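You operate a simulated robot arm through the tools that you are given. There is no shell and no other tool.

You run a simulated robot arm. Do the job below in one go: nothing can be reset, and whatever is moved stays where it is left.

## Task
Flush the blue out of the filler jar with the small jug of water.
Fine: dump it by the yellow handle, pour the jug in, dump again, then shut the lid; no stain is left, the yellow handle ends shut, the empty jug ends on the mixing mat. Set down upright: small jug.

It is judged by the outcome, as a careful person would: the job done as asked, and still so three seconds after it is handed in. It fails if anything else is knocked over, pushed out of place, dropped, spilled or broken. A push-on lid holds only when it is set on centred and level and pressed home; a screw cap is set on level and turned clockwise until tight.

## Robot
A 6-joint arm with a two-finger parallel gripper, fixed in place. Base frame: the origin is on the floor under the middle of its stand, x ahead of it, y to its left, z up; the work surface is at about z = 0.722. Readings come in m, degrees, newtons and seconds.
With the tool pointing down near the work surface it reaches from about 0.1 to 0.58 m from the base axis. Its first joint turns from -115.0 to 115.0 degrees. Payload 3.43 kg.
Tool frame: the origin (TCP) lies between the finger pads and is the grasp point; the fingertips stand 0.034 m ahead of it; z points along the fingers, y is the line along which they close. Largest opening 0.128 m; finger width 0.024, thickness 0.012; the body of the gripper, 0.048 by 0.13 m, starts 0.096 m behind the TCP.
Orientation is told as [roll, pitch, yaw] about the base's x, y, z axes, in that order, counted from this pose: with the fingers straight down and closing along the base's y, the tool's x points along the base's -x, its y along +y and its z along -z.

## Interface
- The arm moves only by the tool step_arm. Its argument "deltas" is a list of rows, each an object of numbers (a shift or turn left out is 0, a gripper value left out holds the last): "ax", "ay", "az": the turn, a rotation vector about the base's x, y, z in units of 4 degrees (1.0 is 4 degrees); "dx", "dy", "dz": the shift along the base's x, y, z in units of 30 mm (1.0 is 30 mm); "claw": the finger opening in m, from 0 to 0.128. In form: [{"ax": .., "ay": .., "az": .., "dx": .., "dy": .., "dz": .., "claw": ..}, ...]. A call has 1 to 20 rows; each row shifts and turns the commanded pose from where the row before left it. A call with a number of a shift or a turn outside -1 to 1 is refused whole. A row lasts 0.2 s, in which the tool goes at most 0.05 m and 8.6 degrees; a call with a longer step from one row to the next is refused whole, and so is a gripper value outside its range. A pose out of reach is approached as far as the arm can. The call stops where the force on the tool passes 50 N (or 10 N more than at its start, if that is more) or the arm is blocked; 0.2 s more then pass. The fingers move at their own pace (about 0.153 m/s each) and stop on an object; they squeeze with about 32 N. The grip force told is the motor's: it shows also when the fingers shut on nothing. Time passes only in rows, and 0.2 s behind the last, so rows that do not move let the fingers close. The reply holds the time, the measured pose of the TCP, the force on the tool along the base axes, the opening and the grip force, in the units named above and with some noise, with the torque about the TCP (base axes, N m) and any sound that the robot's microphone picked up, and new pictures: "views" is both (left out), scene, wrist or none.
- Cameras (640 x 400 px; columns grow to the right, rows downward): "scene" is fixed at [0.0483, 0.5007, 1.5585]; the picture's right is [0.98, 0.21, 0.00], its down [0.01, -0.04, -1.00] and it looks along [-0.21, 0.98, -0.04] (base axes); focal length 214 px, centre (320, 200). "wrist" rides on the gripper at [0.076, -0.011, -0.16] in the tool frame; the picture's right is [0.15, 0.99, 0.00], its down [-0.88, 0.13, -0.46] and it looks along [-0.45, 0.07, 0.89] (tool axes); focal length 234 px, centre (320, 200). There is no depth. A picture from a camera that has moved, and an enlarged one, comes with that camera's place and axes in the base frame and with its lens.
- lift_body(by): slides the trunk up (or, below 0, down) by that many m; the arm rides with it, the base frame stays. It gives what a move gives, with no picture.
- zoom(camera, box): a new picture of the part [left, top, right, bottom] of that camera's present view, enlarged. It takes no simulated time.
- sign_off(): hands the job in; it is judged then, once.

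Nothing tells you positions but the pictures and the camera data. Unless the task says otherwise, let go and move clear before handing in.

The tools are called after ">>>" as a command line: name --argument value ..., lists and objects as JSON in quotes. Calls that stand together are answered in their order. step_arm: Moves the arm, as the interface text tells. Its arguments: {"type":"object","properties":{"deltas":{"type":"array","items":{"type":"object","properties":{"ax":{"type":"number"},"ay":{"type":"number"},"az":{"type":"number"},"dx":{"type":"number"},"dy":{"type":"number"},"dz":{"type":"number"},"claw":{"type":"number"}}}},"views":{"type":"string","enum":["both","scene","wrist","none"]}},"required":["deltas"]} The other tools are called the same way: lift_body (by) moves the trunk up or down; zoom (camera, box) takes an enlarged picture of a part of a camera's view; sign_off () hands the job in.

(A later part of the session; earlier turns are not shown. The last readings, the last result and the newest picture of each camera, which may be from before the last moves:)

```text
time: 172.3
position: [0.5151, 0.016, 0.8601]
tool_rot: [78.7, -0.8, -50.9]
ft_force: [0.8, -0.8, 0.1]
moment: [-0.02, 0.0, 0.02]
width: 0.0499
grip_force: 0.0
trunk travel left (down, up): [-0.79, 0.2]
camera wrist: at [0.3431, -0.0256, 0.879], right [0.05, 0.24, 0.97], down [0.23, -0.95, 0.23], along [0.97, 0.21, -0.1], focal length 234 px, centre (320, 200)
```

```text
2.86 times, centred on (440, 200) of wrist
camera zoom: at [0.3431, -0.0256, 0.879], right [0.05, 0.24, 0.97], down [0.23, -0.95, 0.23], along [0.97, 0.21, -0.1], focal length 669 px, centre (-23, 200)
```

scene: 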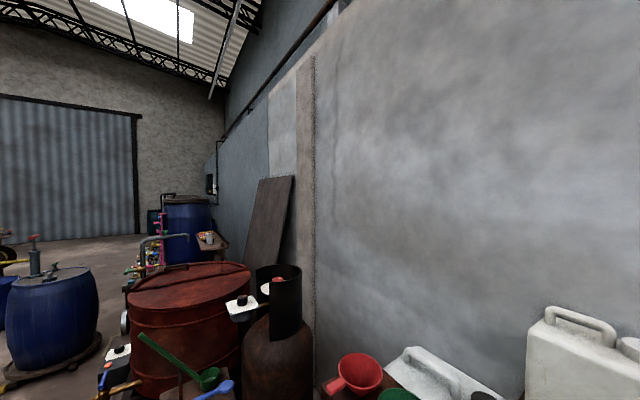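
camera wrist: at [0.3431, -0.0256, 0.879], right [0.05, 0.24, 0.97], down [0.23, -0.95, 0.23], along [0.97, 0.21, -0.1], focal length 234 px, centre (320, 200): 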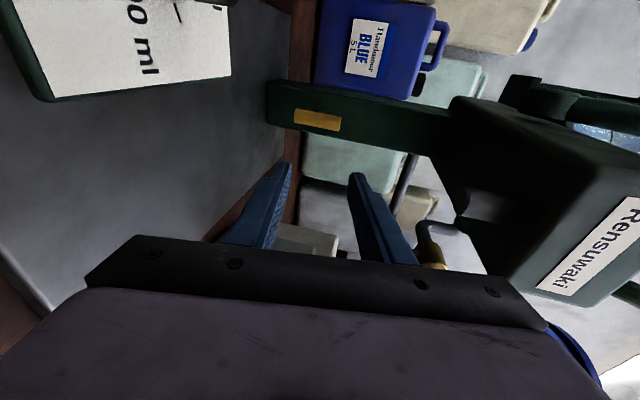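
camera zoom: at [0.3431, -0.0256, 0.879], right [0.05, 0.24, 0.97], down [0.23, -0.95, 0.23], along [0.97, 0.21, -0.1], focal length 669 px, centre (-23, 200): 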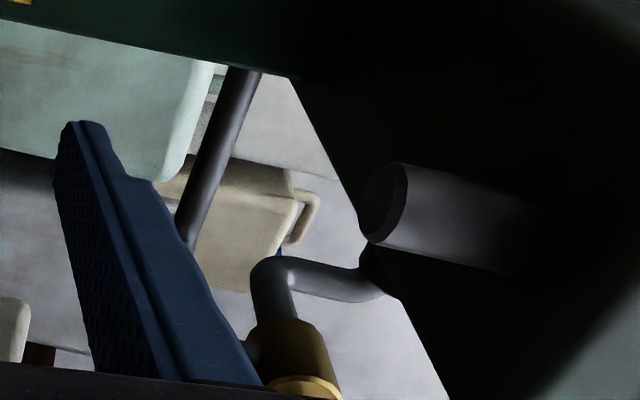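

The jar's lower part now looks see-through with only streaks, so it is draining. I'll wait a few seconds and check again.

>>> step_arm --deltas '[{"dz": 0}, {"dz": 0}, {"dz": 0}, {"dz": 0}, {"dz": 0}, {"dz": 0}, {"dz": 0}, {"dz": 0}, {"dz": 0}, {"dz": 0}, {"dz": 0}, {"dz": 0}, {"dz": 0}, {"dz": 0}, {"dz": 0}]' --views "none"

>>> zoom --camera "wrist" --box '[540, 80, 640, 160]'

```text
time: 175.6
position: [0.516, 0.0165, 0.8583]
tool_rot: [78.7, -0.6, -50.9]
ft_force: [0.3, -0.3, 0.3]
moment: [0.01, 0.0, 0.04]
width: 0.0499
grip_force: 0.1
trunk travel left (down, up): [-0.79, 0.2]
```

```text
5.00 times, centred on (590, 120) of wrist
camera zoom: at [0.3437, -0.0253, 0.8789], right [0.05, 0.24, 0.97], down [0.23, -0.95, 0.23], along [0.97, 0.21, -0.1], focal length 1171 px, centre (-1030, 600)
```

zoom: 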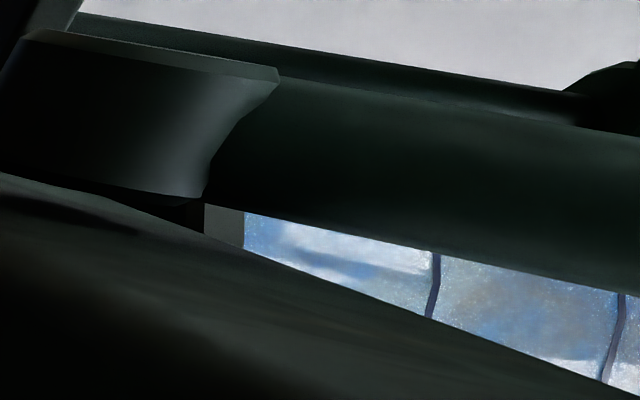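

The jar is empty down to a blue film. Now I'll shut the valve: closed fingers go left of the bar's upper end and push it right and down, clockwise. First close the fingers, roll a bit to lift the camera side, and line up on the left.

>>> step_arm --deltas '[{"ax": 0.757, "ay": 0.624, "az": -0.195, "claw": 0.0}, {"ax": 0.757, "ay": 0.624, "az": -0.195}, {"ax": 0.757, "ay": 0.624, "az": -0.195}, {"ax": 0.757, "ay": 0.624, "az": -0.195}, {"ax": 0.757, "ay": 0.624, "az": -0.195}, {"dx": -0.58, "dy": 0.58}, {"dx": -0.58, "dy": 0.58}]' --views "wrist"

```text
time: 177.2
position: [0.479, 0.0494, 0.8587]
tool_rot: [77.8, 18.9, -55.1]
ft_force: [0.1, -0.1, -0.6]
moment: [0.0, -0.01, 0.0]
width: 0.0
grip_force: 32.3
trunk travel left (down, up): [-0.79, 0.2]
camera wrist: at [0.3129, 0.0106, 0.9058], right [0.27, -0.02, 0.96], down [0.18, -0.98, -0.07], along [0.95, 0.19, -0.26], focal length 234 px, centre (320, 200)
```

wrist: 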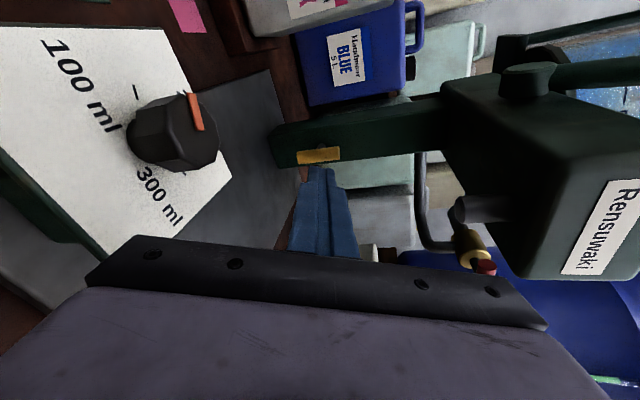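

>>> step_arm --deltas '[{"dx": 0.88, "dy": 0.88, "dz": -0.04}, {"dx": 0.88, "dy": 0.88, "dz": -0.04}, {"dx": 0.88, "dy": 0.88, "dz": -0.04}, {"dx": 0.8, "dy": 0.8, "dz": -0.04}]' --views "wrist"

>>> zoom --camera "wrist" --box '[220, 90, 420, 260]'

```text
time: 178.2
position: [0.5838, 0.1529, 0.8553]
tool_rot: [77.8, 19.1, -55.1]
ft_force: [-0.2, 0.6, 0.0]
moment: [-0.03, -0.03, 0.02]
width: 0.0002
grip_force: 32.5
trunk travel left (down, up): [-0.79, 0.2]
camera wrist: at [0.4167, 0.1144, 0.9019], right [0.27, -0.02, 0.96], down [0.18, -0.98, -0.07], along [0.95, 0.19, -0.26], focal length 234 px, centre (320, 200)
```

wrist: 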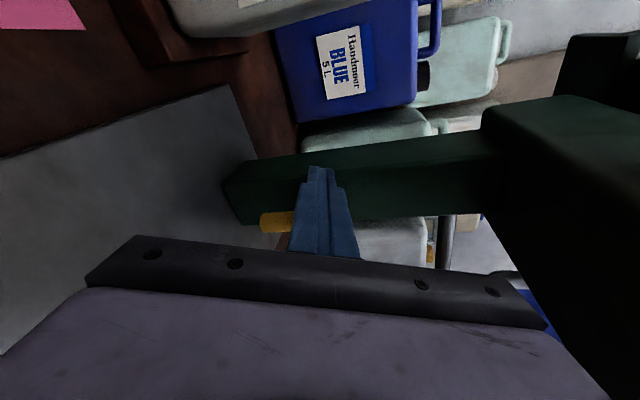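

```text
2.35 times, centred on (320, 175) of wrist
camera zoom: at [0.4167, 0.1144, 0.9019], right [0.27, -0.02, 0.96], down [0.18, -0.98, -0.07], along [0.95, 0.19, -0.26], focal length 551 px, centre (320, 259)
```

zoom: 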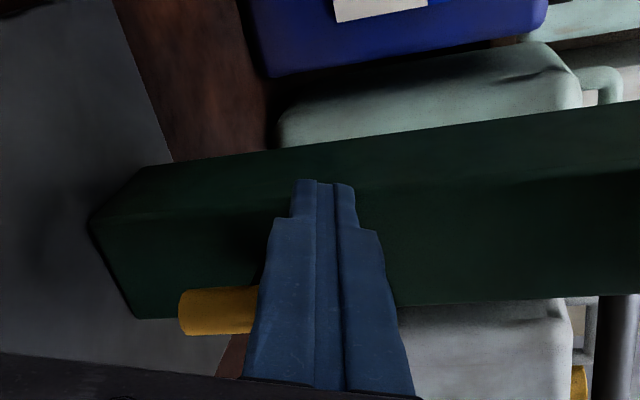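

>>> step_arm --deltas '[{"dx": 0.2, "dy": -0.2}, {"dx": 0.2, "dy": -0.2}, {"dx": 0.2, "dy": -0.2}, {"dx": 0.2, "dy": -0.2}]' --views "wrist"

```text
time: 179.2
position: [0.6061, 0.1287, 0.8549]
tool_rot: [77.9, 18.9, -55.0]
ft_force: [-0.3, 1.5, -0.4]
moment: [0.05, 0.02, 0.04]
width: 0.0
grip_force: 31.9
trunk travel left (down, up): [-0.79, 0.2]
camera wrist: at [0.4399, 0.0897, 0.9016], right [0.27, -0.02, 0.96], down [0.18, -0.98, -0.07], along [0.95, 0.19, -0.26], focal length 234 px, centre (320, 200)
```

wrist: 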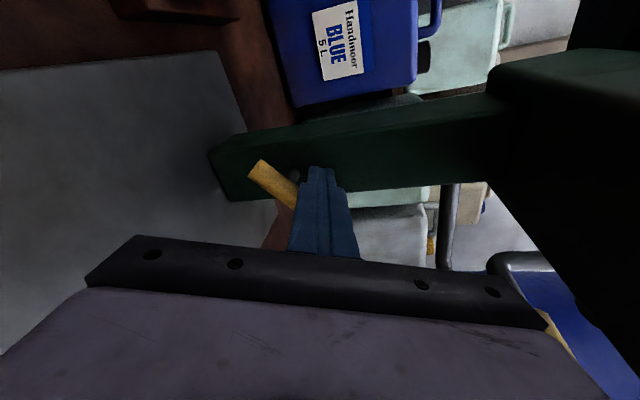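

The bar is turning back. Continuing right and down.

>>> step_arm --deltas '[{"dx": 0.2, "dy": -0.2, "dz": -0.03}, {"dx": 0.2, "dy": -0.2, "dz": -0.08}, {"dx": 0.12, "dy": -0.12, "dz": -0.13}, {"dx": 0.02, "dy": -0.02, "dz": -0.13}]' --views "wrist"

```text
time: 180.2
position: [0.6227, 0.1134, 0.845]
tool_rot: [78.1, 18.8, -54.9]
ft_force: [-2.7, 0.5, 8.8]
moment: [0.04, -0.12, 0.04]
width: 0.0
grip_force: 31.8
trunk travel left (down, up): [-0.79, 0.2]
camera wrist: at [0.4559, 0.0742, 0.8917], right [0.27, -0.03, 0.96], down [0.18, -0.98, -0.08], along [0.95, 0.19, -0.26], focal length 234 px, centre (320, 200)
```

wrist: 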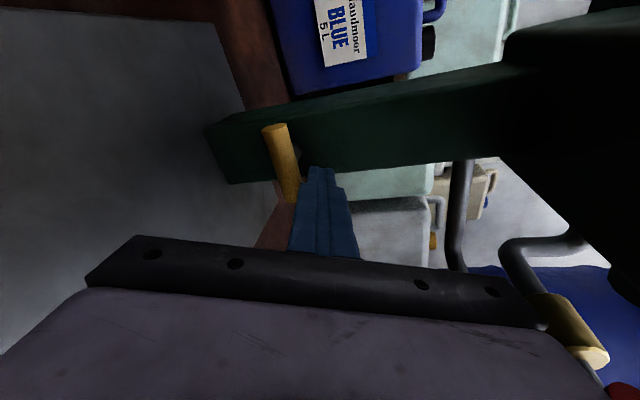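

>>> step_arm --deltas '[{"dz": -0.1}, {"dz": -0.1}]' --views "wrist"

>>> zoom --camera "wrist" --box '[200, 90, 400, 260]'

```text
time: 180.8
position: [0.6228, 0.1132, 0.8456]
tool_rot: [78.9, 18.7, -54.6]
ft_force: [-3.6, 0.8, 27.8]
moment: [0.14, -0.39, 0.03]
width: 0.0002
grip_force: 32.3
trunk travel left (down, up): [-0.79, 0.2]
camera wrist: at [0.4554, 0.0738, 0.8885], right [0.25, -0.03, 0.97], down [0.18, -0.98, -0.08], along [0.95, 0.19, -0.24], focal length 234 px, centre (320, 200)
```

wrist: 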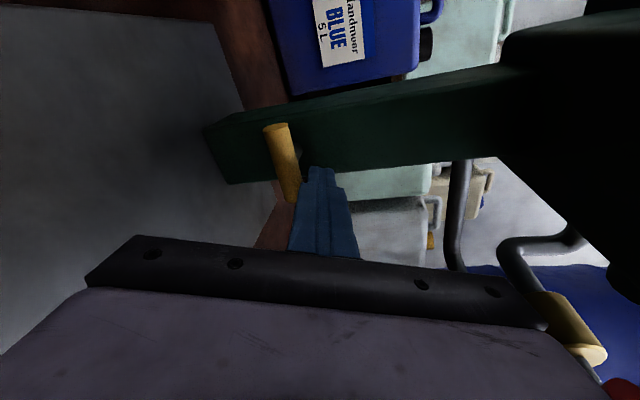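

```text
2.35 times, centred on (300, 175) of wrist
camera zoom: at [0.4554, 0.0738, 0.8885], right [0.25, -0.03, 0.97], down [0.18, -0.98, -0.08], along [0.95, 0.19, -0.24], focal length 551 px, centre (367, 259)
```

zoom: 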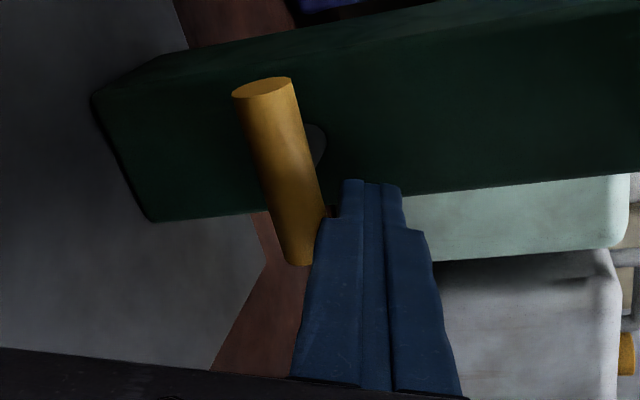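

The valve handle is shut again (hard stop felt). Next comes the jug: I'll back out from under the machine.

>>> step_arm --deltas '[{"dz": 0.3}, {"dx": -0.76, "dy": -0.62}, {"dx": -0.76, "dy": -0.62}, {"dx": -0.76, "dy": -0.62}, {"dx": -0.76, "dy": -0.62}, {"dx": -0.76, "dy": -0.62}, {"dx": -0.76, "dy": -0.62}, {"dx": -0.76, "dy": -0.62}]' --views "wrist"

```text
time: 182.6
position: [0.4634, -0.0184, 0.8464]
tool_rot: [77.8, 18.9, -54.9]
ft_force: [0.1, 0.8, 0.2]
moment: [0.0, -0.02, 0.01]
width: 0.0
grip_force: 32.2
trunk travel left (down, up): [-0.79, 0.2]
camera wrist: at [0.2962, -0.0568, 0.8931], right [0.27, -0.02, 0.96], down [0.18, -0.98, -0.07], along [0.95, 0.19, -0.26], focal length 234 px, centre (320, 200)
```

wrist: 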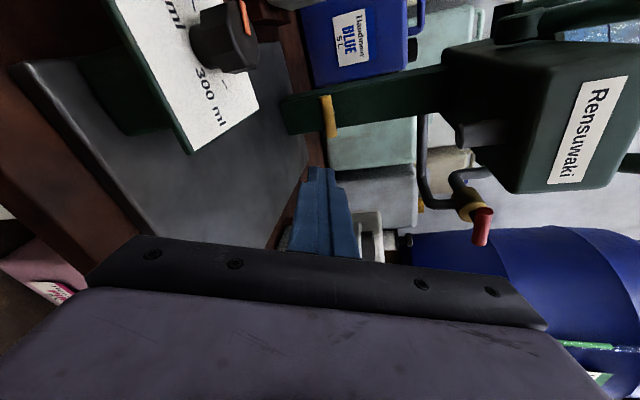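

>>> step_arm --deltas '[{"dx": -0.7, "dy": -0.55, "dz": 0.3}, {"dx": -0.7, "dy": -0.55, "dz": 0.5}, {"dx": -0.5, "dy": -0.4, "dz": 0.8}, {"dz": 1}, {"dz": 1}, {"dz": 1}, {"dz": 1}]' --views "none"

```text
time: 184.2
position: [0.4062, -0.0615, 1.0153]
tool_rot: [77.8, 19.0, -55.1]
ft_force: [0.0, -0.7, 0.1]
moment: [-0.03, 0.0, -0.01]
width: 0.0
grip_force: 32.1
trunk travel left (down, up): [-0.79, 0.2]
```

Now pointing the tool down again in this free area in front of the bench.

>>> step_arm --deltas '[{"ax": -0.629, "ay": 0.777}, {"ax": -0.629, "ay": 0.777}, {"ax": -0.629, "ay": 0.777}, {"ax": -0.629, "ay": 0.777}, {"ax": -0.629, "ay": 0.777}, {"ax": -0.629, "ay": 0.777}, {"ax": -0.629, "ay": 0.777}, {"ax": -0.629, "ay": 0.777}, {"ax": -0.629, "ay": 0.777}, {"ax": -0.629, "ay": 0.777}, {"ax": -0.629, "ay": 0.777}, {"ax": -0.629, "ay": 0.777}, {"ax": -0.629, "ay": 0.777}, {"ax": -0.629, "ay": 0.777}, {"ax": -0.629, "ay": 0.777}, {"ax": -0.629, "ay": 0.777}, {"ax": -0.629, "ay": 0.777}, {"ax": -0.629, "ay": 0.777}, {"ax": -0.629, "ay": 0.777}]' --views "none"

```text
time: 188.2
position: [0.4067, -0.0635, 1.0135]
tool_rot: [2.2, 0.7, -70.4]
ft_force: [-0.5, -1.1, -0.8]
moment: [0.03, 0.02, 0.0]
width: 0.0001
grip_force: 31.8
trunk travel left (down, up): [-0.79, 0.2]
```

Tool is down. Now turning its yaw round so the camera side will face the jug's handle.

>>> step_arm --deltas '[{"az": 1, "dz": 0.2, "claw": 0.128}, {"az": 1, "dz": 0.2}, {"az": 1, "dz": 0.2}, {"az": 1, "dz": 0.2}, {"az": 1, "dz": 0.2}, {"az": 1, "dz": 0.2}, {"az": 1, "dz": 0.2}, {"az": 1, "dz": 0.2}, {"az": 1, "dz": 0.2}, {"az": 1, "dz": 0.2}, {"az": 1, "dz": 0.2}, {"az": 1, "dz": 0.2}, {"az": 1}, {"az": 1}, {"az": 1}, {"az": 1}, {"az": 1}, {"az": 1}, {"az": 1}, {"az": 1}]' --views "none"

```text
time: 192.3
position: [0.4069, -0.0635, 1.0855]
tool_rot: [2.4, 0.8, 9.7]
ft_force: [-0.3, -0.6, 0.2]
moment: [0.0, -0.02, 0.0]
width: 0.1281
grip_force: 0.1
trunk travel left (down, up): [-0.79, 0.2]
```

>>> step_arm --deltas '[{"az": 1, "dx": -0.5, "dy": 0.3, "dz": 0.2}, {"az": 1, "dx": -0.5, "dy": 0.3, "dz": 0.2}, {"az": 1, "dx": -0.5, "dy": 0.3, "dz": 0.2}, {"az": 1, "dx": -0.5, "dy": 0.4, "dz": 0.2}, {"az": 1, "dx": -0.3, "dy": 0.5, "dz": 0.2}, {"az": 1, "dx": -0.2, "dy": 0.5}, {"az": 1, "dx": -0.1, "dy": 0.5}, {"az": 1, "dx": -0.1, "dy": 0.5}, {"az": 1, "dx": -0.1, "dy": 0.5}, {"az": 1, "dx": -0.1, "dy": 0.5}, {"az": 1, "dy": 0.5}, {"az": 1, "dy": 0.5}, {"az": 1, "dy": 0.3}, {"az": 1}, {"az": 1}, {"az": 1}, {"az": 1}, {"az": 1}, {"az": 1}, {"az": 1}]' --views "wrist"

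```text
time: 196.6
position: [0.3187, 0.1052, 1.1164]
tool_rot: [2.2, 0.8, 89.7]
ft_force: [0.6, 0.3, 0.0]
moment: [-0.01, 0.0, -0.01]
width: 0.1279
grip_force: 0.1
trunk travel left (down, up): [-0.79, 0.2]
camera wrist: at [0.3364, 0.0316, 1.2772], right [-0.99, -0.14, 0.04], down [-0.11, 0.89, 0.45], along [-0.1, 0.44, -0.89], focal length 234 px, centre (320, 200)
```

wrist: 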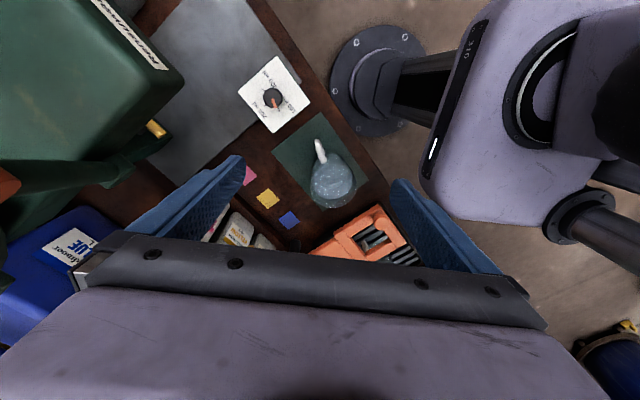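

The jug is in view with its handle toward the camera. Zooming in to measure it.

>>> zoom --camera "wrist" --box '[280, 125, 380, 225]'

```text
4.00 times, centred on (330, 175) of wrist
camera zoom: at [0.3364, 0.0316, 1.2772], right [-0.99, -0.14, 0.04], down [-0.11, 0.89, 0.45], along [-0.1, 0.44, -0.89], focal length 937 px, centre (280, 300)
```

zoom: 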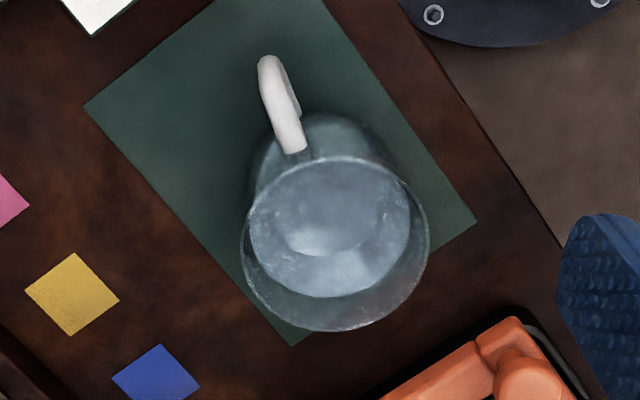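

The rim is ≈0.096 m wide, centred at ≈(0.262, 0.2155, 0.835), handle pointing at about −59°. I'll grasp the body from the side, tool nearly horizontal, heading about 100°, so the jug can be poured by rolling. Tilting up now in free space.

>>> step_arm --deltas '[{"az": 1, "dy": -0.5}, {"az": 1, "dy": -0.5}, {"az": 0.6, "dy": -0.5}, {"ax": 0.985, "ay": 0.174, "dy": -0.3}, {"ax": 0.985, "ay": 0.174, "dy": -0.3}, {"ax": 0.985, "ay": 0.174, "dy": -0.3}, {"ax": 0.985, "ay": 0.174}, {"ax": 0.985, "ay": 0.174}, {"ax": 0.985, "ay": 0.174}, {"ax": 0.985, "ay": 0.174}]' --views "none"

```text
time: 198.8
position: [0.3199, 0.0345, 1.1164]
tool_rot: [2.2, -27.4, 100.0]
ft_force: [0.0, -1.2, -0.9]
moment: [0.01, 0.02, 0.01]
width: 0.1281
grip_force: 0.0
trunk travel left (down, up): [-0.79, 0.2]
```

>>> step_arm --deltas '[{"ax": 0.985, "ay": 0.174, "dz": -0.4}, {"ax": 0.985, "ay": 0.174, "dz": -0.4}, {"ax": 0.985, "ay": 0.174, "dz": -0.4}, {"ax": 0.985, "ay": 0.174, "dz": -0.4}, {"ax": 0.985, "ay": 0.174, "dz": -0.4}, {"ax": 0.985, "ay": 0.174, "dz": -0.4}, {"ax": 0.985, "ay": 0.174, "dz": -0.4}, {"ax": 0.985, "ay": 0.174, "dz": -0.4}, {"ax": 0.985, "ay": 0.174}, {"ax": 0.985, "ay": 0.174}]' --views "wrist"

```text
time: 200.9
position: [0.3193, 0.034, 1.0202]
tool_rot: [2.3, -67.4, 100.2]
ft_force: [0.0, -0.5, -0.2]
moment: [-0.05, -0.01, -0.01]
width: 0.1276
grip_force: 0.1
trunk travel left (down, up): [-0.79, 0.2]
camera wrist: at [0.3675, -0.1371, 1.0123], right [-0.96, -0.26, -0.12], down [-0.1, -0.1, 0.99], along [-0.27, 0.96, 0.07], focal length 234 px, centre (320, 200)
```

wrist: 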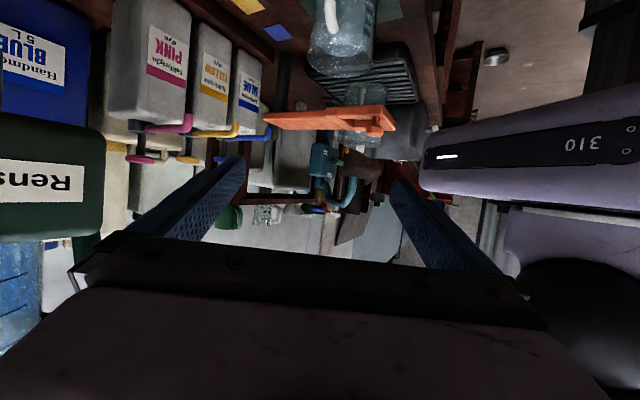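

No clipping. Before descending I'll look closer at the orange object next to the jug, since the left finger will pass near it.

>>> zoom --camera "wrist" --box '[250, 0, 430, 150]'

```text
2.67 times, centred on (340, 75) of wrist
camera zoom: at [0.3675, -0.1371, 1.0123], right [-0.96, -0.26, -0.12], down [-0.1, -0.1, 0.99], along [-0.27, 0.96, 0.07], focal length 624 px, centre (267, 533)
```

zoom: 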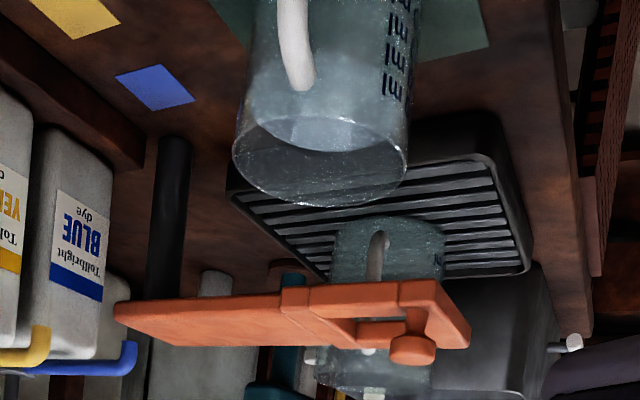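

It's a flat swing arm on a post at z≈0.92, free underneath. I'll set the opening to 0.112 m, move to just behind the jug, then come down and slide forward around it.

>>> step_arm --deltas '[{"dx": -0.318, "dy": 0.849, "claw": 0.112}, {"dx": -0.318, "dy": 0.849}, {"dx": -0.318, "dy": 0.849}, {"dx": -0.318, "dy": 0.849}, {"dx": -0.318, "dy": 0.849}]' --views "wrist"

```text
time: 202.2
position: [0.2724, 0.1613, 1.0213]
tool_rot: [2.3, -67.2, 100.0]
ft_force: [0.5, -0.2, -0.1]
moment: [-0.03, 0.01, -0.05]
width: 0.1121
grip_force: 0.1
trunk travel left (down, up): [-0.79, 0.2]
camera wrist: at [0.3199, -0.0088, 1.0132], right [-0.96, -0.27, -0.12], down [-0.1, -0.1, 0.99], along [-0.27, 0.96, 0.07], focal length 234 px, centre (320, 200)
```

wrist: 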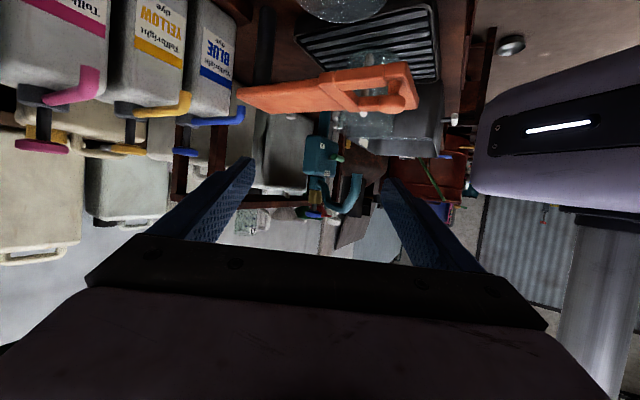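

>>> step_arm --deltas '[{"dz": -0.9}, {"dz": -0.9}, {"dz": -0.9}, {"dz": -0.9}, {"dz": -0.9}]' --views "wrist"

```text
time: 203.3
position: [0.2975, 0.157, 0.9095]
tool_rot: [3.1, -67.1, 99.4]
ft_force: [1.1, 0.0, 0.2]
moment: [0.03, -0.01, 0.04]
width: 0.1122
grip_force: 0.1
out of reach, approached as far as the arm can: row 4, 5
trunk travel left (down, up): [-0.79, 0.2]
camera wrist: at [0.3461, -0.0136, 0.9013], right [-0.96, -0.27, -0.11], down [-0.09, -0.1, 0.99], along [-0.28, 0.96, 0.07], focal length 234 px, centre (320, 200)
```

wrist: 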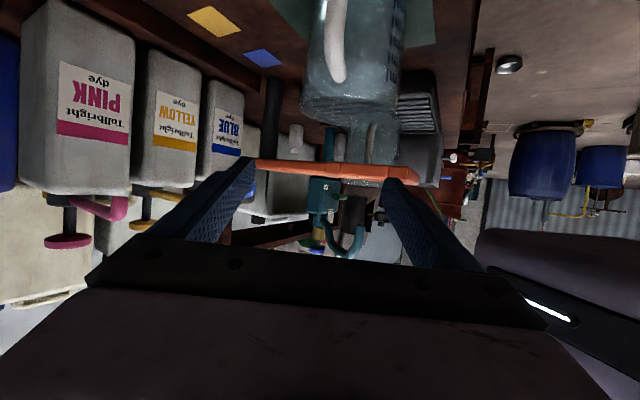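

The arm can't fold lower with the trunk here; I'll restore the pose and use the trunk to descend.

>>> step_arm --deltas '[{"dz": 0.7}, {"dz": 0.7, "dx": -0.4, "dy": 0.07}, {"dx": -0.43, "dy": 0.07}]' --views "none"

```text
time: 204.2
position: [0.2718, 0.1616, 0.9515]
tool_rot: [2.4, -67.2, 100.0]
ft_force: [-0.1, -0.2, 0.3]
moment: [0.04, -0.02, 0.02]
width: 0.1117
grip_force: 0.0
trunk travel left (down, up): [-0.79, 0.2]
```

>>> lift_body --by -0.1

>>> step_arm --deltas '[{"dz": 0}]' --views "wrist"

```text
time: 205.5
position: [0.2718, 0.1607, 0.851]
tool_rot: [2.2, -67.2, 100.1]
ft_force: [0.0, 0.2, 0.4]
moment: [0.03, 0.0, 0.01]
width: 0.1118
grip_force: 0.0
trunk travel left (down, up): [-0.69, 0.3]
```

```text
time: 205.9
position: [0.2727, 0.1614, 0.8523]
tool_rot: [2.3, -67.2, 100.0]
ft_force: [-1.0, 0.5, 0.2]
moment: [-0.02, 0.02, 0.0]
width: 0.1122
grip_force: 0.0
trunk travel left (down, up): [-0.69, 0.3]
camera wrist: at [0.3199, -0.0093, 0.843], right [-0.96, -0.26, -0.12], down [-0.1, -0.1, 0.99], along [-0.27, 0.96, 0.07], focal length 234 px, centre (320, 200)
```

wrist: 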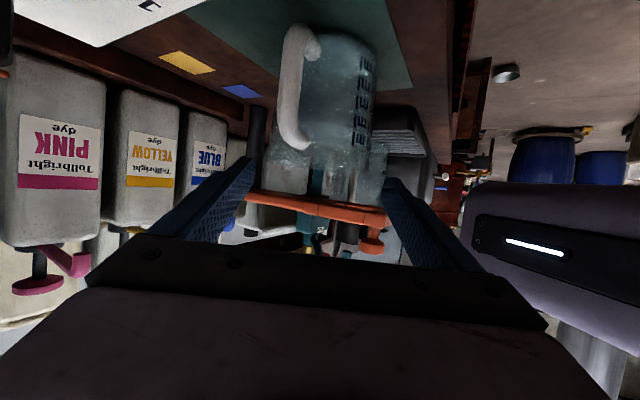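

>>> zoom --camera "wrist" --box '[230, 10, 420, 230]'

```text
1.82 times, centred on (325, 120) of wrist
camera zoom: at [0.3199, -0.0093, 0.843], right [-0.96, -0.26, -0.12], down [-0.1, -0.1, 0.99], along [-0.27, 0.96, 0.07], focal length 426 px, centre (311, 346)
```

zoom: 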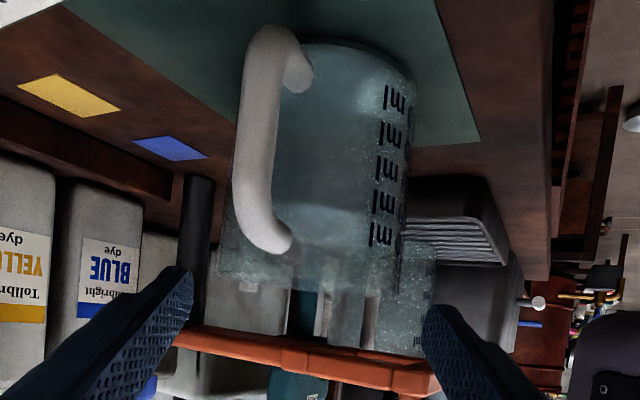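

>>> zoom --camera "wrist" --box '[260, 100, 400, 200]'

>>> zoom --camera "wrist" --box '[260, 10, 400, 110]'

```text
4.00 times, centred on (330, 150) of wrist
camera zoom: at [0.3199, -0.0093, 0.843], right [-0.96, -0.26, -0.12], down [-0.1, -0.1, 0.99], along [-0.27, 0.96, 0.07], focal length 937 px, centre (280, 400)
```

zoom: 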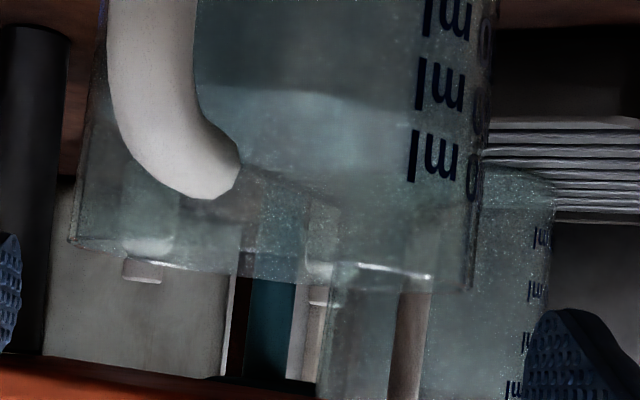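

```text
4.00 times, centred on (330, 60) of wrist
camera zoom: at [0.3199, -0.0093, 0.843], right [-0.96, -0.26, -0.12], down [-0.1, -0.1, 0.99], along [-0.27, 0.96, 0.07], focal length 937 px, centre (280, 760)
```

zoom: 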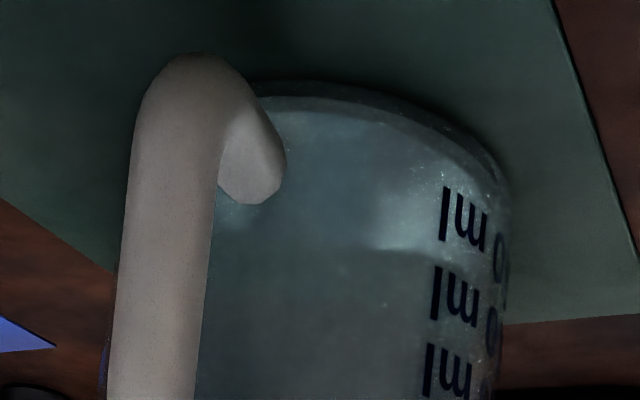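

The jug is well centred between the fingers (≈6 mm clearance per side), rim at z≈0.832. Lowering to mid-body height.

>>> lift_body --by -0.06

>>> step_arm --deltas '[{"dz": 0}]' --views "wrist"

```text
time: 206.9
position: [0.2721, 0.1618, 0.7905]
tool_rot: [2.4, -67.1, 100.0]
ft_force: [-0.2, 0.4, 0.1]
moment: [0.0, -0.03, -0.01]
width: 0.112
grip_force: 0.1
trunk travel left (down, up): [-0.63, 0.36]
```

```text
time: 207.3
position: [0.2719, 0.1616, 0.7915]
tool_rot: [2.3, -67.2, 100.0]
ft_force: [-0.4, -0.2, 0.3]
moment: [0.02, 0.0, 0.0]
width: 0.1118
grip_force: 0.0
trunk travel left (down, up): [-0.63, 0.36]
camera wrist: at [0.3199, -0.0093, 0.783], right [-0.96, -0.26, -0.12], down [-0.1, -0.1, 0.99], along [-0.27, 0.96, 0.07], focal length 234 px, centre (320, 200)
```

wrist: 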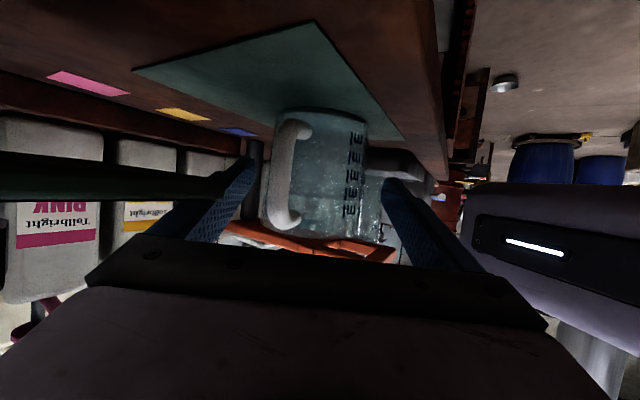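

>>> step_arm --deltas '[{"dx": -0.1, "dy": 0.55}, {"dx": -0.12, "dy": 0.69}, {"dz": 0}]' --views "wrist"

```text
time: 208.1
position: [0.2656, 0.1992, 0.7914]
tool_rot: [2.2, -67.2, 100.1]
ft_force: [0.1, -0.2, 0.1]
moment: [0.01, 0.05, 0.05]
width: 0.1121
grip_force: 0.0
trunk travel left (down, up): [-0.63, 0.36]
camera wrist: at [0.3131, 0.0283, 0.7832], right [-0.96, -0.26, -0.12], down [-0.1, -0.1, 0.99], along [-0.27, 0.96, 0.07], focal length 234 px, centre (320, 200)
```

wrist: 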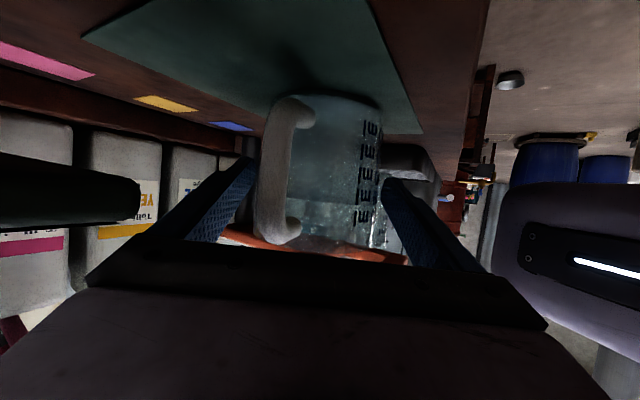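

Slightly further forward, then closing on the jug body.

>>> step_arm --deltas '[{"dx": -0.03, "dy": 0.16}, {"claw": 0.1}, {"claw": 0.08}, {"claw": 0.06}]' --views "wrist"

```text
time: 209.1
position: [0.264, 0.2033, 0.7904]
tool_rot: [2.3, -67.3, 100.0]
ft_force: [2.1, 2.3, 2.6]
moment: [0.04, 0.12, -0.02]
width: 0.0967
grip_force: 32.3
trunk travel left (down, up): [-0.63, 0.36]
camera wrist: at [0.3124, 0.0331, 0.7832], right [-0.96, -0.26, -0.12], down [-0.1, -0.1, 0.99], along [-0.27, 0.96, 0.07], focal length 234 px, centre (320, 200)
```

wrist: 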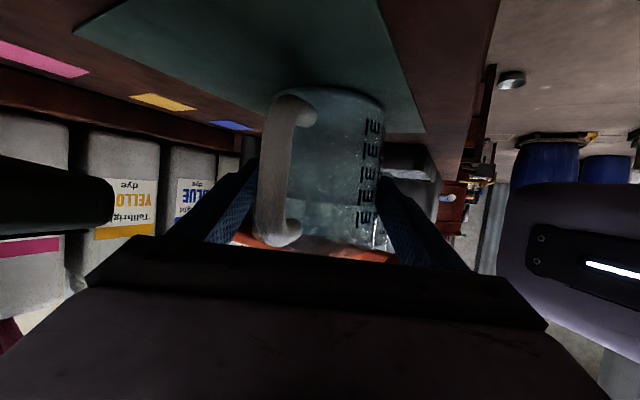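

The jug is held (0.097 m). Lifting slightly with the trunk first.

>>> lift_body --by 0.04

>>> step_arm --deltas '[{"dx": 0.2, "dy": -0.3}, {"dx": 0.3, "dy": -0.4}]' --views "wrist"

```text
time: 209.9
position: [0.2644, 0.2031, 0.8298]
tool_rot: [2.3, -67.2, 100.0]
ft_force: [0.0, 0.0, -4.3]
moment: [-0.08, 0.01, 0.01]
width: 0.0969
grip_force: 32.3
trunk travel left (down, up): [-0.67, 0.32]
```

```text
time: 210.5
position: [0.2794, 0.1813, 0.8313]
tool_rot: [2.5, -67.2, 100.0]
ft_force: [-0.4, -0.1, -5.0]
moment: [-0.05, 0.02, 0.0]
width: 0.0969
grip_force: 32.2
trunk travel left (down, up): [-0.67, 0.32]
camera wrist: at [0.3274, 0.0114, 0.823], right [-0.96, -0.26, -0.12], down [-0.09, -0.1, 0.99], along [-0.27, 0.96, 0.07], focal length 234 px, centre (320, 200)
```

wrist: 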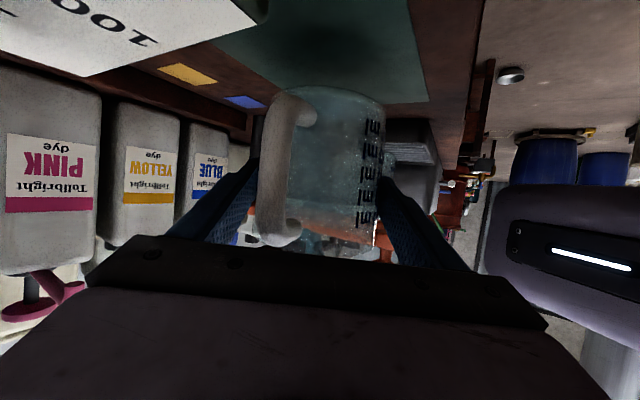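

Weight is about 5 N and the jug is upright. Raising the trunk all the way now.

>>> lift_body --by 0.32

>>> step_arm --deltas '[{"dz": 0.5}, {"dz": 0.5}, {"dz": 0.5}, {"dz": 0.5}, {"dz": 0.5}, {"dz": 0.5}]' --views "wrist"

```text
time: 213.7
position: [0.2792, 0.1825, 1.1509]
tool_rot: [2.3, -67.2, 100.0]
ft_force: [-0.2, 0.3, -4.3]
moment: [0.0, 0.0, -0.02]
width: 0.0965
grip_force: 32.1
trunk travel left (down, up): [-0.99, 0.0]
```

```text
time: 215.1
position: [0.2784, 0.1825, 1.2406]
tool_rot: [2.4, -67.2, 100.1]
ft_force: [-0.3, 0.1, -4.8]
moment: [-0.03, 0.0, -0.01]
width: 0.0966
grip_force: 31.8
trunk travel left (down, up): [-0.99, 0.0]
camera wrist: at [0.3269, 0.0114, 1.233], right [-0.96, -0.26, -0.12], down [-0.1, -0.1, 0.99], along [-0.27, 0.96, 0.07], focal length 234 px, centre (320, 200)
```

wrist: 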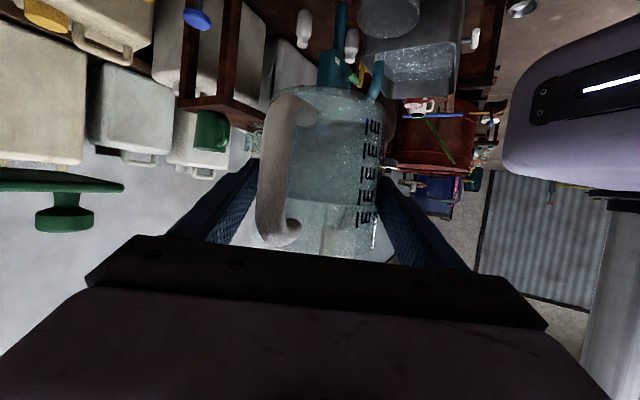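

>>> step_arm --deltas '[{"dz": 0.7}, {"dz": 0.7}, {"dz": 0.7}, {"dz": 0.7}, {"dz": 0.7}, {"dz": 0.7}, {"dz": 0.7}]' --views "none"

```text
time: 216.7
position: [0.2791, 0.1809, 1.3878]
tool_rot: [2.5, -67.1, 99.9]
ft_force: [0.0, -0.3, -5.3]
moment: [0.01, 0.01, 0.06]
width: 0.0967
grip_force: 32.2
trunk travel left (down, up): [-0.99, 0.0]
```

Now swinging the jug, upright, around to face the jar along the bench's depth direction.

>>> step_arm --deltas '[{"az": -1, "dx": 0.53, "dy": 0.057}, {"az": -1, "dx": 0.53, "dy": 0.057}, {"az": -1, "dx": 0.53, "dy": -0.02}, {"az": -1, "dx": 0.53, "dy": -0.02}, {"az": -1, "dx": 0.527, "dy": -0.092}, {"az": -1, "dx": 0.527, "dy": -0.092}]' --views "wrist"

```text
time: 218.1
position: [0.376, 0.18, 1.3869]
tool_rot: [2.4, -67.1, 76.0]
ft_force: [0.5, -0.1, -4.9]
moment: [-0.02, 0.04, 0.0]
width: 0.0967
grip_force: 31.5
trunk travel left (down, up): [-0.99, 0.0]
camera wrist: at [0.3497, 0.0035, 1.3793], right [-0.98, 0.15, -0.12], down [-0.13, -0.05, 0.99], along [0.14, 0.99, 0.07], focal length 234 px, centre (320, 200)
```

wrist: 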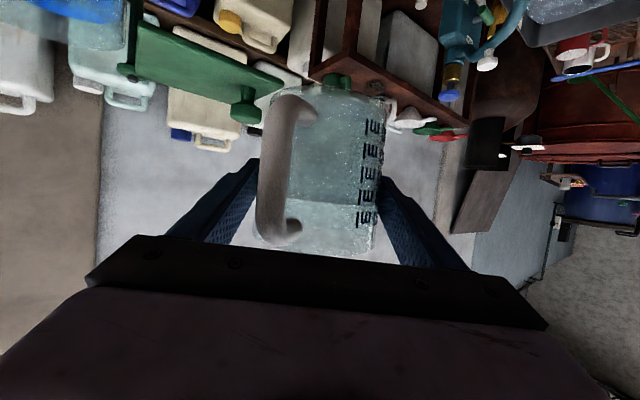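

>>> step_arm --deltas '[{"az": -1, "dx": 0.51, "dy": -0.165}, {"az": -1, "dx": 0.51, "dy": -0.165}, {"az": -1, "dx": 0.48, "dy": -0.235}, {"az": -1, "dx": 0.48, "dy": -0.235}, {"az": -1, "dx": 0.443, "dy": -0.3}, {"az": -1, "dx": 0.443, "dy": -0.3}, {"az": -0.875, "dx": 0.35, "dy": -0.31}, {"az": -0.875, "dx": 0.35, "dy": -0.31}]' --views "wrist"

```text
time: 219.9
position: [0.4824, 0.1184, 1.3881]
tool_rot: [2.5, -67.1, 44.9]
ft_force: [-0.9, -0.4, -5.5]
moment: [0.04, 0.03, 0.0]
width: 0.0966
grip_force: 32.0
trunk travel left (down, up): [-0.99, 0.0]
camera wrist: at [0.3699, -0.0196, 1.3803], right [-0.77, 0.63, -0.12], down [-0.14, 0.02, 0.99], along [0.63, 0.77, 0.07], focal length 234 px, centre (320, 200)
```

wrist: 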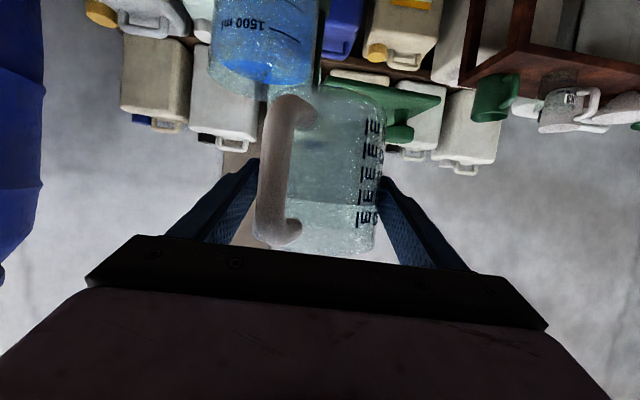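

The jar's rim is visible at the upper left of the picture. Zooming to locate the rim precisely.

>>> zoom --camera "wrist" --box '[190, 0, 340, 110]'

```text
3.64 times, centred on (265, 55) of wrist
camera zoom: at [0.3699, -0.0196, 1.3803], right [-0.77, 0.63, -0.12], down [-0.14, 0.02, 0.99], along [0.63, 0.77, 0.07], focal length 852 px, centre (520, 727)
```

zoom: 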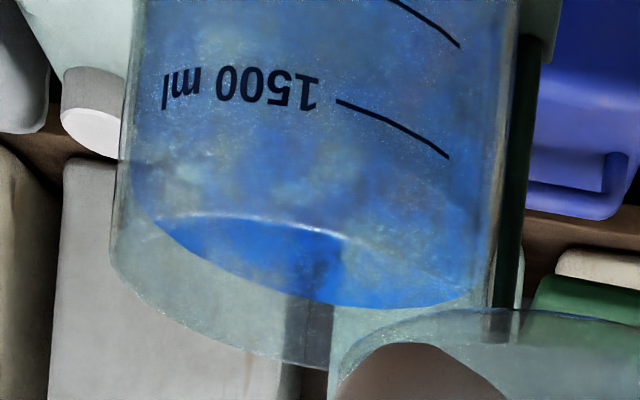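

The jar rim centre is ≈(0.656, 0.177) at z≈1.257, radius ≈0.072, and the jar is empty apart from the film. I'll bring the jug left of the jar (over the swung-out lid), so that rolling it right pours into the jar's middle.

>>> step_arm --deltas '[{"dx": 0.5, "dy": 0.53}, {"dx": 0.65, "dy": 0.69}, {"dx": 0.65, "dy": 0.69}, {"dx": 0.65, "dy": 0.69, "dz": -0.1}, {"dx": 0.65, "dy": 0.69, "dz": -0.2}, {"dx": 0.65, "dy": 0.69, "dz": -0.3}]' --views "wrist"

```text
time: 221.3
position: [0.5965, 0.2386, 1.3693]
tool_rot: [2.2, -67.2, 44.9]
ft_force: [0.9, 0.3, -5.0]
moment: [0.03, 0.03, 0.02]
width: 0.097
grip_force: 32.2
trunk travel left (down, up): [-0.99, 0.0]
camera wrist: at [0.4851, 0.1014, 1.3612], right [-0.77, 0.63, -0.12], down [-0.14, 0.02, 0.99], along [0.63, 0.77, 0.07], focal length 234 px, centre (320, 200)
```

wrist: 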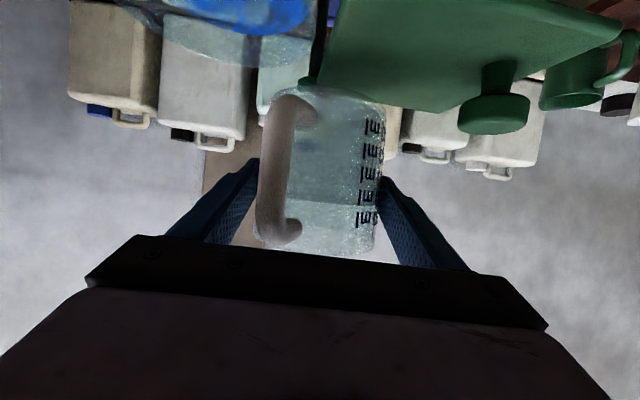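

In position. Rolling the jug slowly to the right; first to just before the water reaches the lip.

>>> step_arm --deltas '[{"ax": 0.653, "ay": 0.651, "az": -0.3875}, {"ax": 0.653, "ay": 0.651, "az": -0.3875}, {"ax": 0.653, "ay": 0.651, "az": -0.3875}, {"ax": 0.653, "ay": 0.651, "az": -0.3875}, {"ax": 0.653, "ay": 0.651, "az": -0.3875}, {"ax": 0.653, "ay": 0.651, "az": -0.3875}, {"ax": 0.653, "ay": 0.651, "az": -0.3875}]' --views "wrist"

```text
time: 222.9
position: [0.5952, 0.2378, 1.3688]
tool_rot: [50.6, -54.5, -9.0]
ft_force: [-0.3, 0.7, -5.6]
moment: [-0.06, -0.04, 0.01]
width: 0.0966
grip_force: 31.4
trunk travel left (down, up): [-0.99, 0.0]
camera wrist: at [0.4559, 0.1271, 1.3623], right [-0.6, 0.73, 0.32], down [0.15, -0.3, 0.94], along [0.79, 0.61, 0.07], focal length 234 px, centre (320, 200)
```

wrist: 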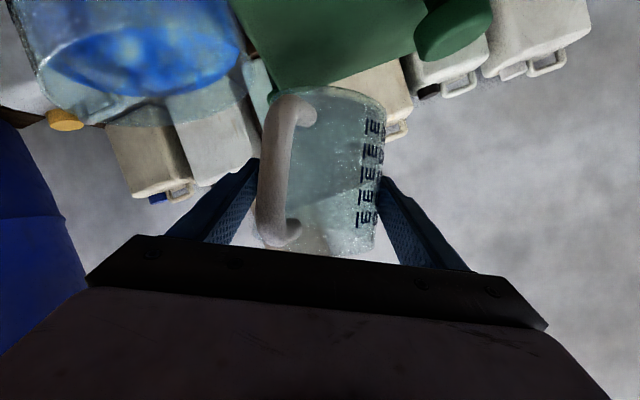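

>>> step_arm --deltas '[{"ax": 0.39, "ay": 0.39, "az": -0.2325}, {"ax": 0.39, "ay": 0.39, "az": -0.2325}, {"ax": 0.39, "ay": 0.39, "az": -0.2325}, {"ax": 0.39, "ay": 0.39, "az": -0.2325}, {"ax": 0.39, "ay": 0.39, "az": -0.2325}]' --views "wrist"

>>> zoom --camera "wrist" --box '[140, 60, 420, 260]'

```text
time: 224.1
position: [0.5948, 0.2374, 1.369]
tool_rot: [59.1, -45.1, -20.2]
ft_force: [0.7, 0.5, -5.6]
moment: [-0.04, 0.0, -0.01]
width: 0.0967
grip_force: 31.6
trunk travel left (down, up): [-0.99, 0.0]
camera wrist: at [0.4467, 0.1396, 1.3676], right [-0.48, 0.72, 0.5], down [0.24, -0.44, 0.87], along [0.84, 0.54, 0.04], focal length 234 px, centre (320, 200)
```

wrist: 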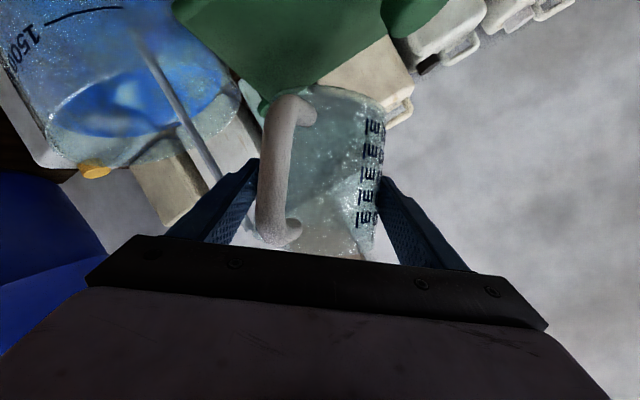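

```text
2.00 times, centred on (280, 160) of wrist
camera zoom: at [0.4467, 0.1396, 1.3676], right [-0.48, 0.72, 0.5], down [0.24, -0.44, 0.87], along [0.84, 0.54, 0.04], focal length 468 px, centre (400, 280)
```

zoom: 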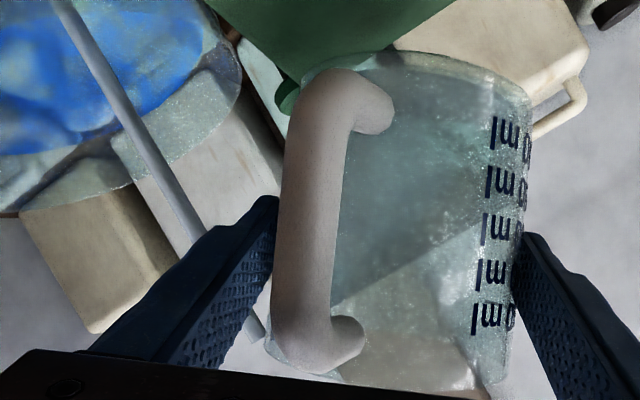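

A clean stream falls into the jar. Continuing to roll slowly.

>>> step_arm --deltas '[{"ax": 0.3, "ay": 0.3, "az": -0.18}, {"ax": 0.3, "ay": 0.3, "az": -0.18}, {"ax": 0.3, "ay": 0.3, "az": -0.18}, {"ax": 0.3, "ay": 0.3, "az": -0.18}, {"ax": 0.3, "ay": 0.3, "az": -0.18}, {"ax": 0.3, "ay": 0.3, "az": -0.18}, {"ax": 0.3, "ay": 0.3, "az": -0.18}]' --views "wrist"

```text
time: 225.7
position: [0.5946, 0.2384, 1.3698]
tool_rot: [64.4, -33.9, -28.7]
ft_force: [0.4, 0.3, -3.9]
moment: [-0.06, -0.05, 0.03]
width: 0.0965
grip_force: 32.3
trunk travel left (down, up): [-0.99, 0.0]
camera wrist: at [0.4388, 0.1528, 1.3767], right [-0.34, 0.67, 0.66], down [0.32, -0.58, 0.75], along [0.89, 0.46, -0.02], focal length 234 px, centre (320, 200)
```

wrist: 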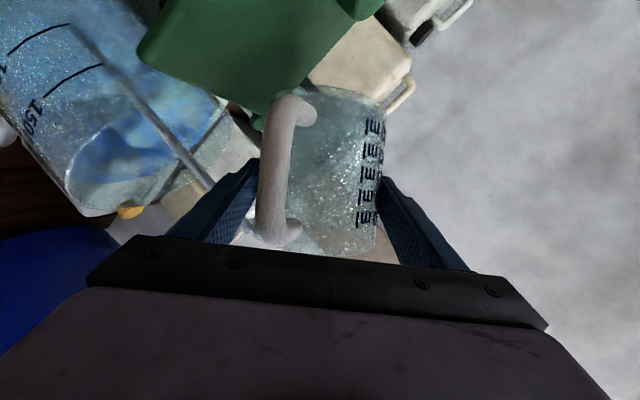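

>>> step_arm --deltas '[{"ax": 0.36, "ay": 0.36, "az": -0.213, "dx": 0.03}, {"ax": 0.36, "ay": 0.36, "az": -0.213, "dx": 0.03}, {"ax": 0.36, "ay": 0.36, "az": -0.213, "dx": 0.03}, {"ax": 0.36, "ay": 0.36, "az": -0.213, "dx": 0.03}, {"ax": 0.36, "ay": 0.36, "az": -0.213, "dx": 0.03}, {"ax": 0.36, "ay": 0.36, "az": -0.213, "dx": 0.04}, {"ax": 0.36, "ay": 0.36, "az": -0.213, "dx": 0.04}, {"ax": 0.36, "ay": 0.36, "az": -0.213, "dx": 0.04}]' --views "wrist"

```text
time: 227.5
position: [0.6021, 0.2379, 1.3702]
tool_rot: [68.3, -17.9, -37.2]
ft_force: [0.6, 0.0, -2.0]
moment: [-0.04, 0.02, 0.01]
width: 0.0961
grip_force: 31.9
trunk travel left (down, up): [-0.99, 0.0]
camera wrist: at [0.4408, 0.1689, 1.3935], right [-0.11, 0.55, 0.83], down [0.37, -0.75, 0.55], along [0.92, 0.37, -0.12], focal length 234 px, centre (320, 200)
```

wrist: 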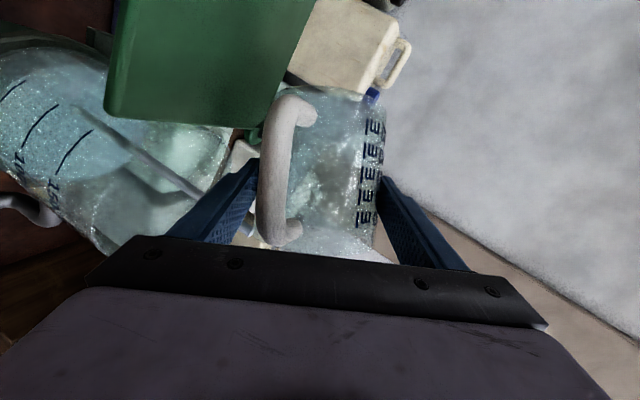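

The stain is washing off the walls. Rolling on until the jug is empty, following with a small shift.

>>> step_arm --deltas '[{"ax": 0.457, "ay": 0.456, "az": -0.271, "dx": 0.04, "dy": -0.03}, {"ax": 0.457, "ay": 0.456, "az": -0.271, "dx": 0.04, "dy": -0.03}, {"ax": 0.457, "ay": 0.456, "az": -0.271, "dx": 0.04, "dy": -0.03}, {"ax": 0.457, "ay": 0.456, "az": -0.271, "dx": 0.04, "dy": -0.03}, {"ax": 0.457, "ay": 0.456, "az": -0.271, "dx": 0.04, "dy": -0.03}, {"ax": 0.457, "ay": 0.456, "az": -0.271, "dx": 0.04, "dy": -0.03}, {"ax": 0.457, "ay": 0.456, "az": -0.271, "dx": 0.04, "dy": -0.03}, {"ax": 0.457, "ay": 0.456, "az": -0.271, "dx": 0.04, "dy": -0.03}]' --views "wrist"

```text
time: 229.3
position: [0.6126, 0.2307, 1.3704]
tool_rot: [69.5, 2.7, -46.3]
ft_force: [1.0, -0.5, -1.4]
moment: [-0.01, -0.02, -0.01]
width: 0.0962
grip_force: 32.1
trunk travel left (down, up): [-0.99, 0.0]
camera wrist: at [0.4499, 0.1767, 1.4193], right [0.18, 0.31, 0.93], down [0.34, -0.91, 0.24], along [0.92, 0.28, -0.27], focal length 234 px, centre (320, 200)
```

wrist: 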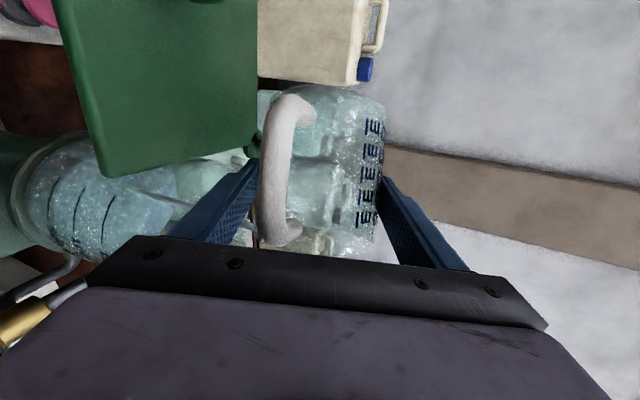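

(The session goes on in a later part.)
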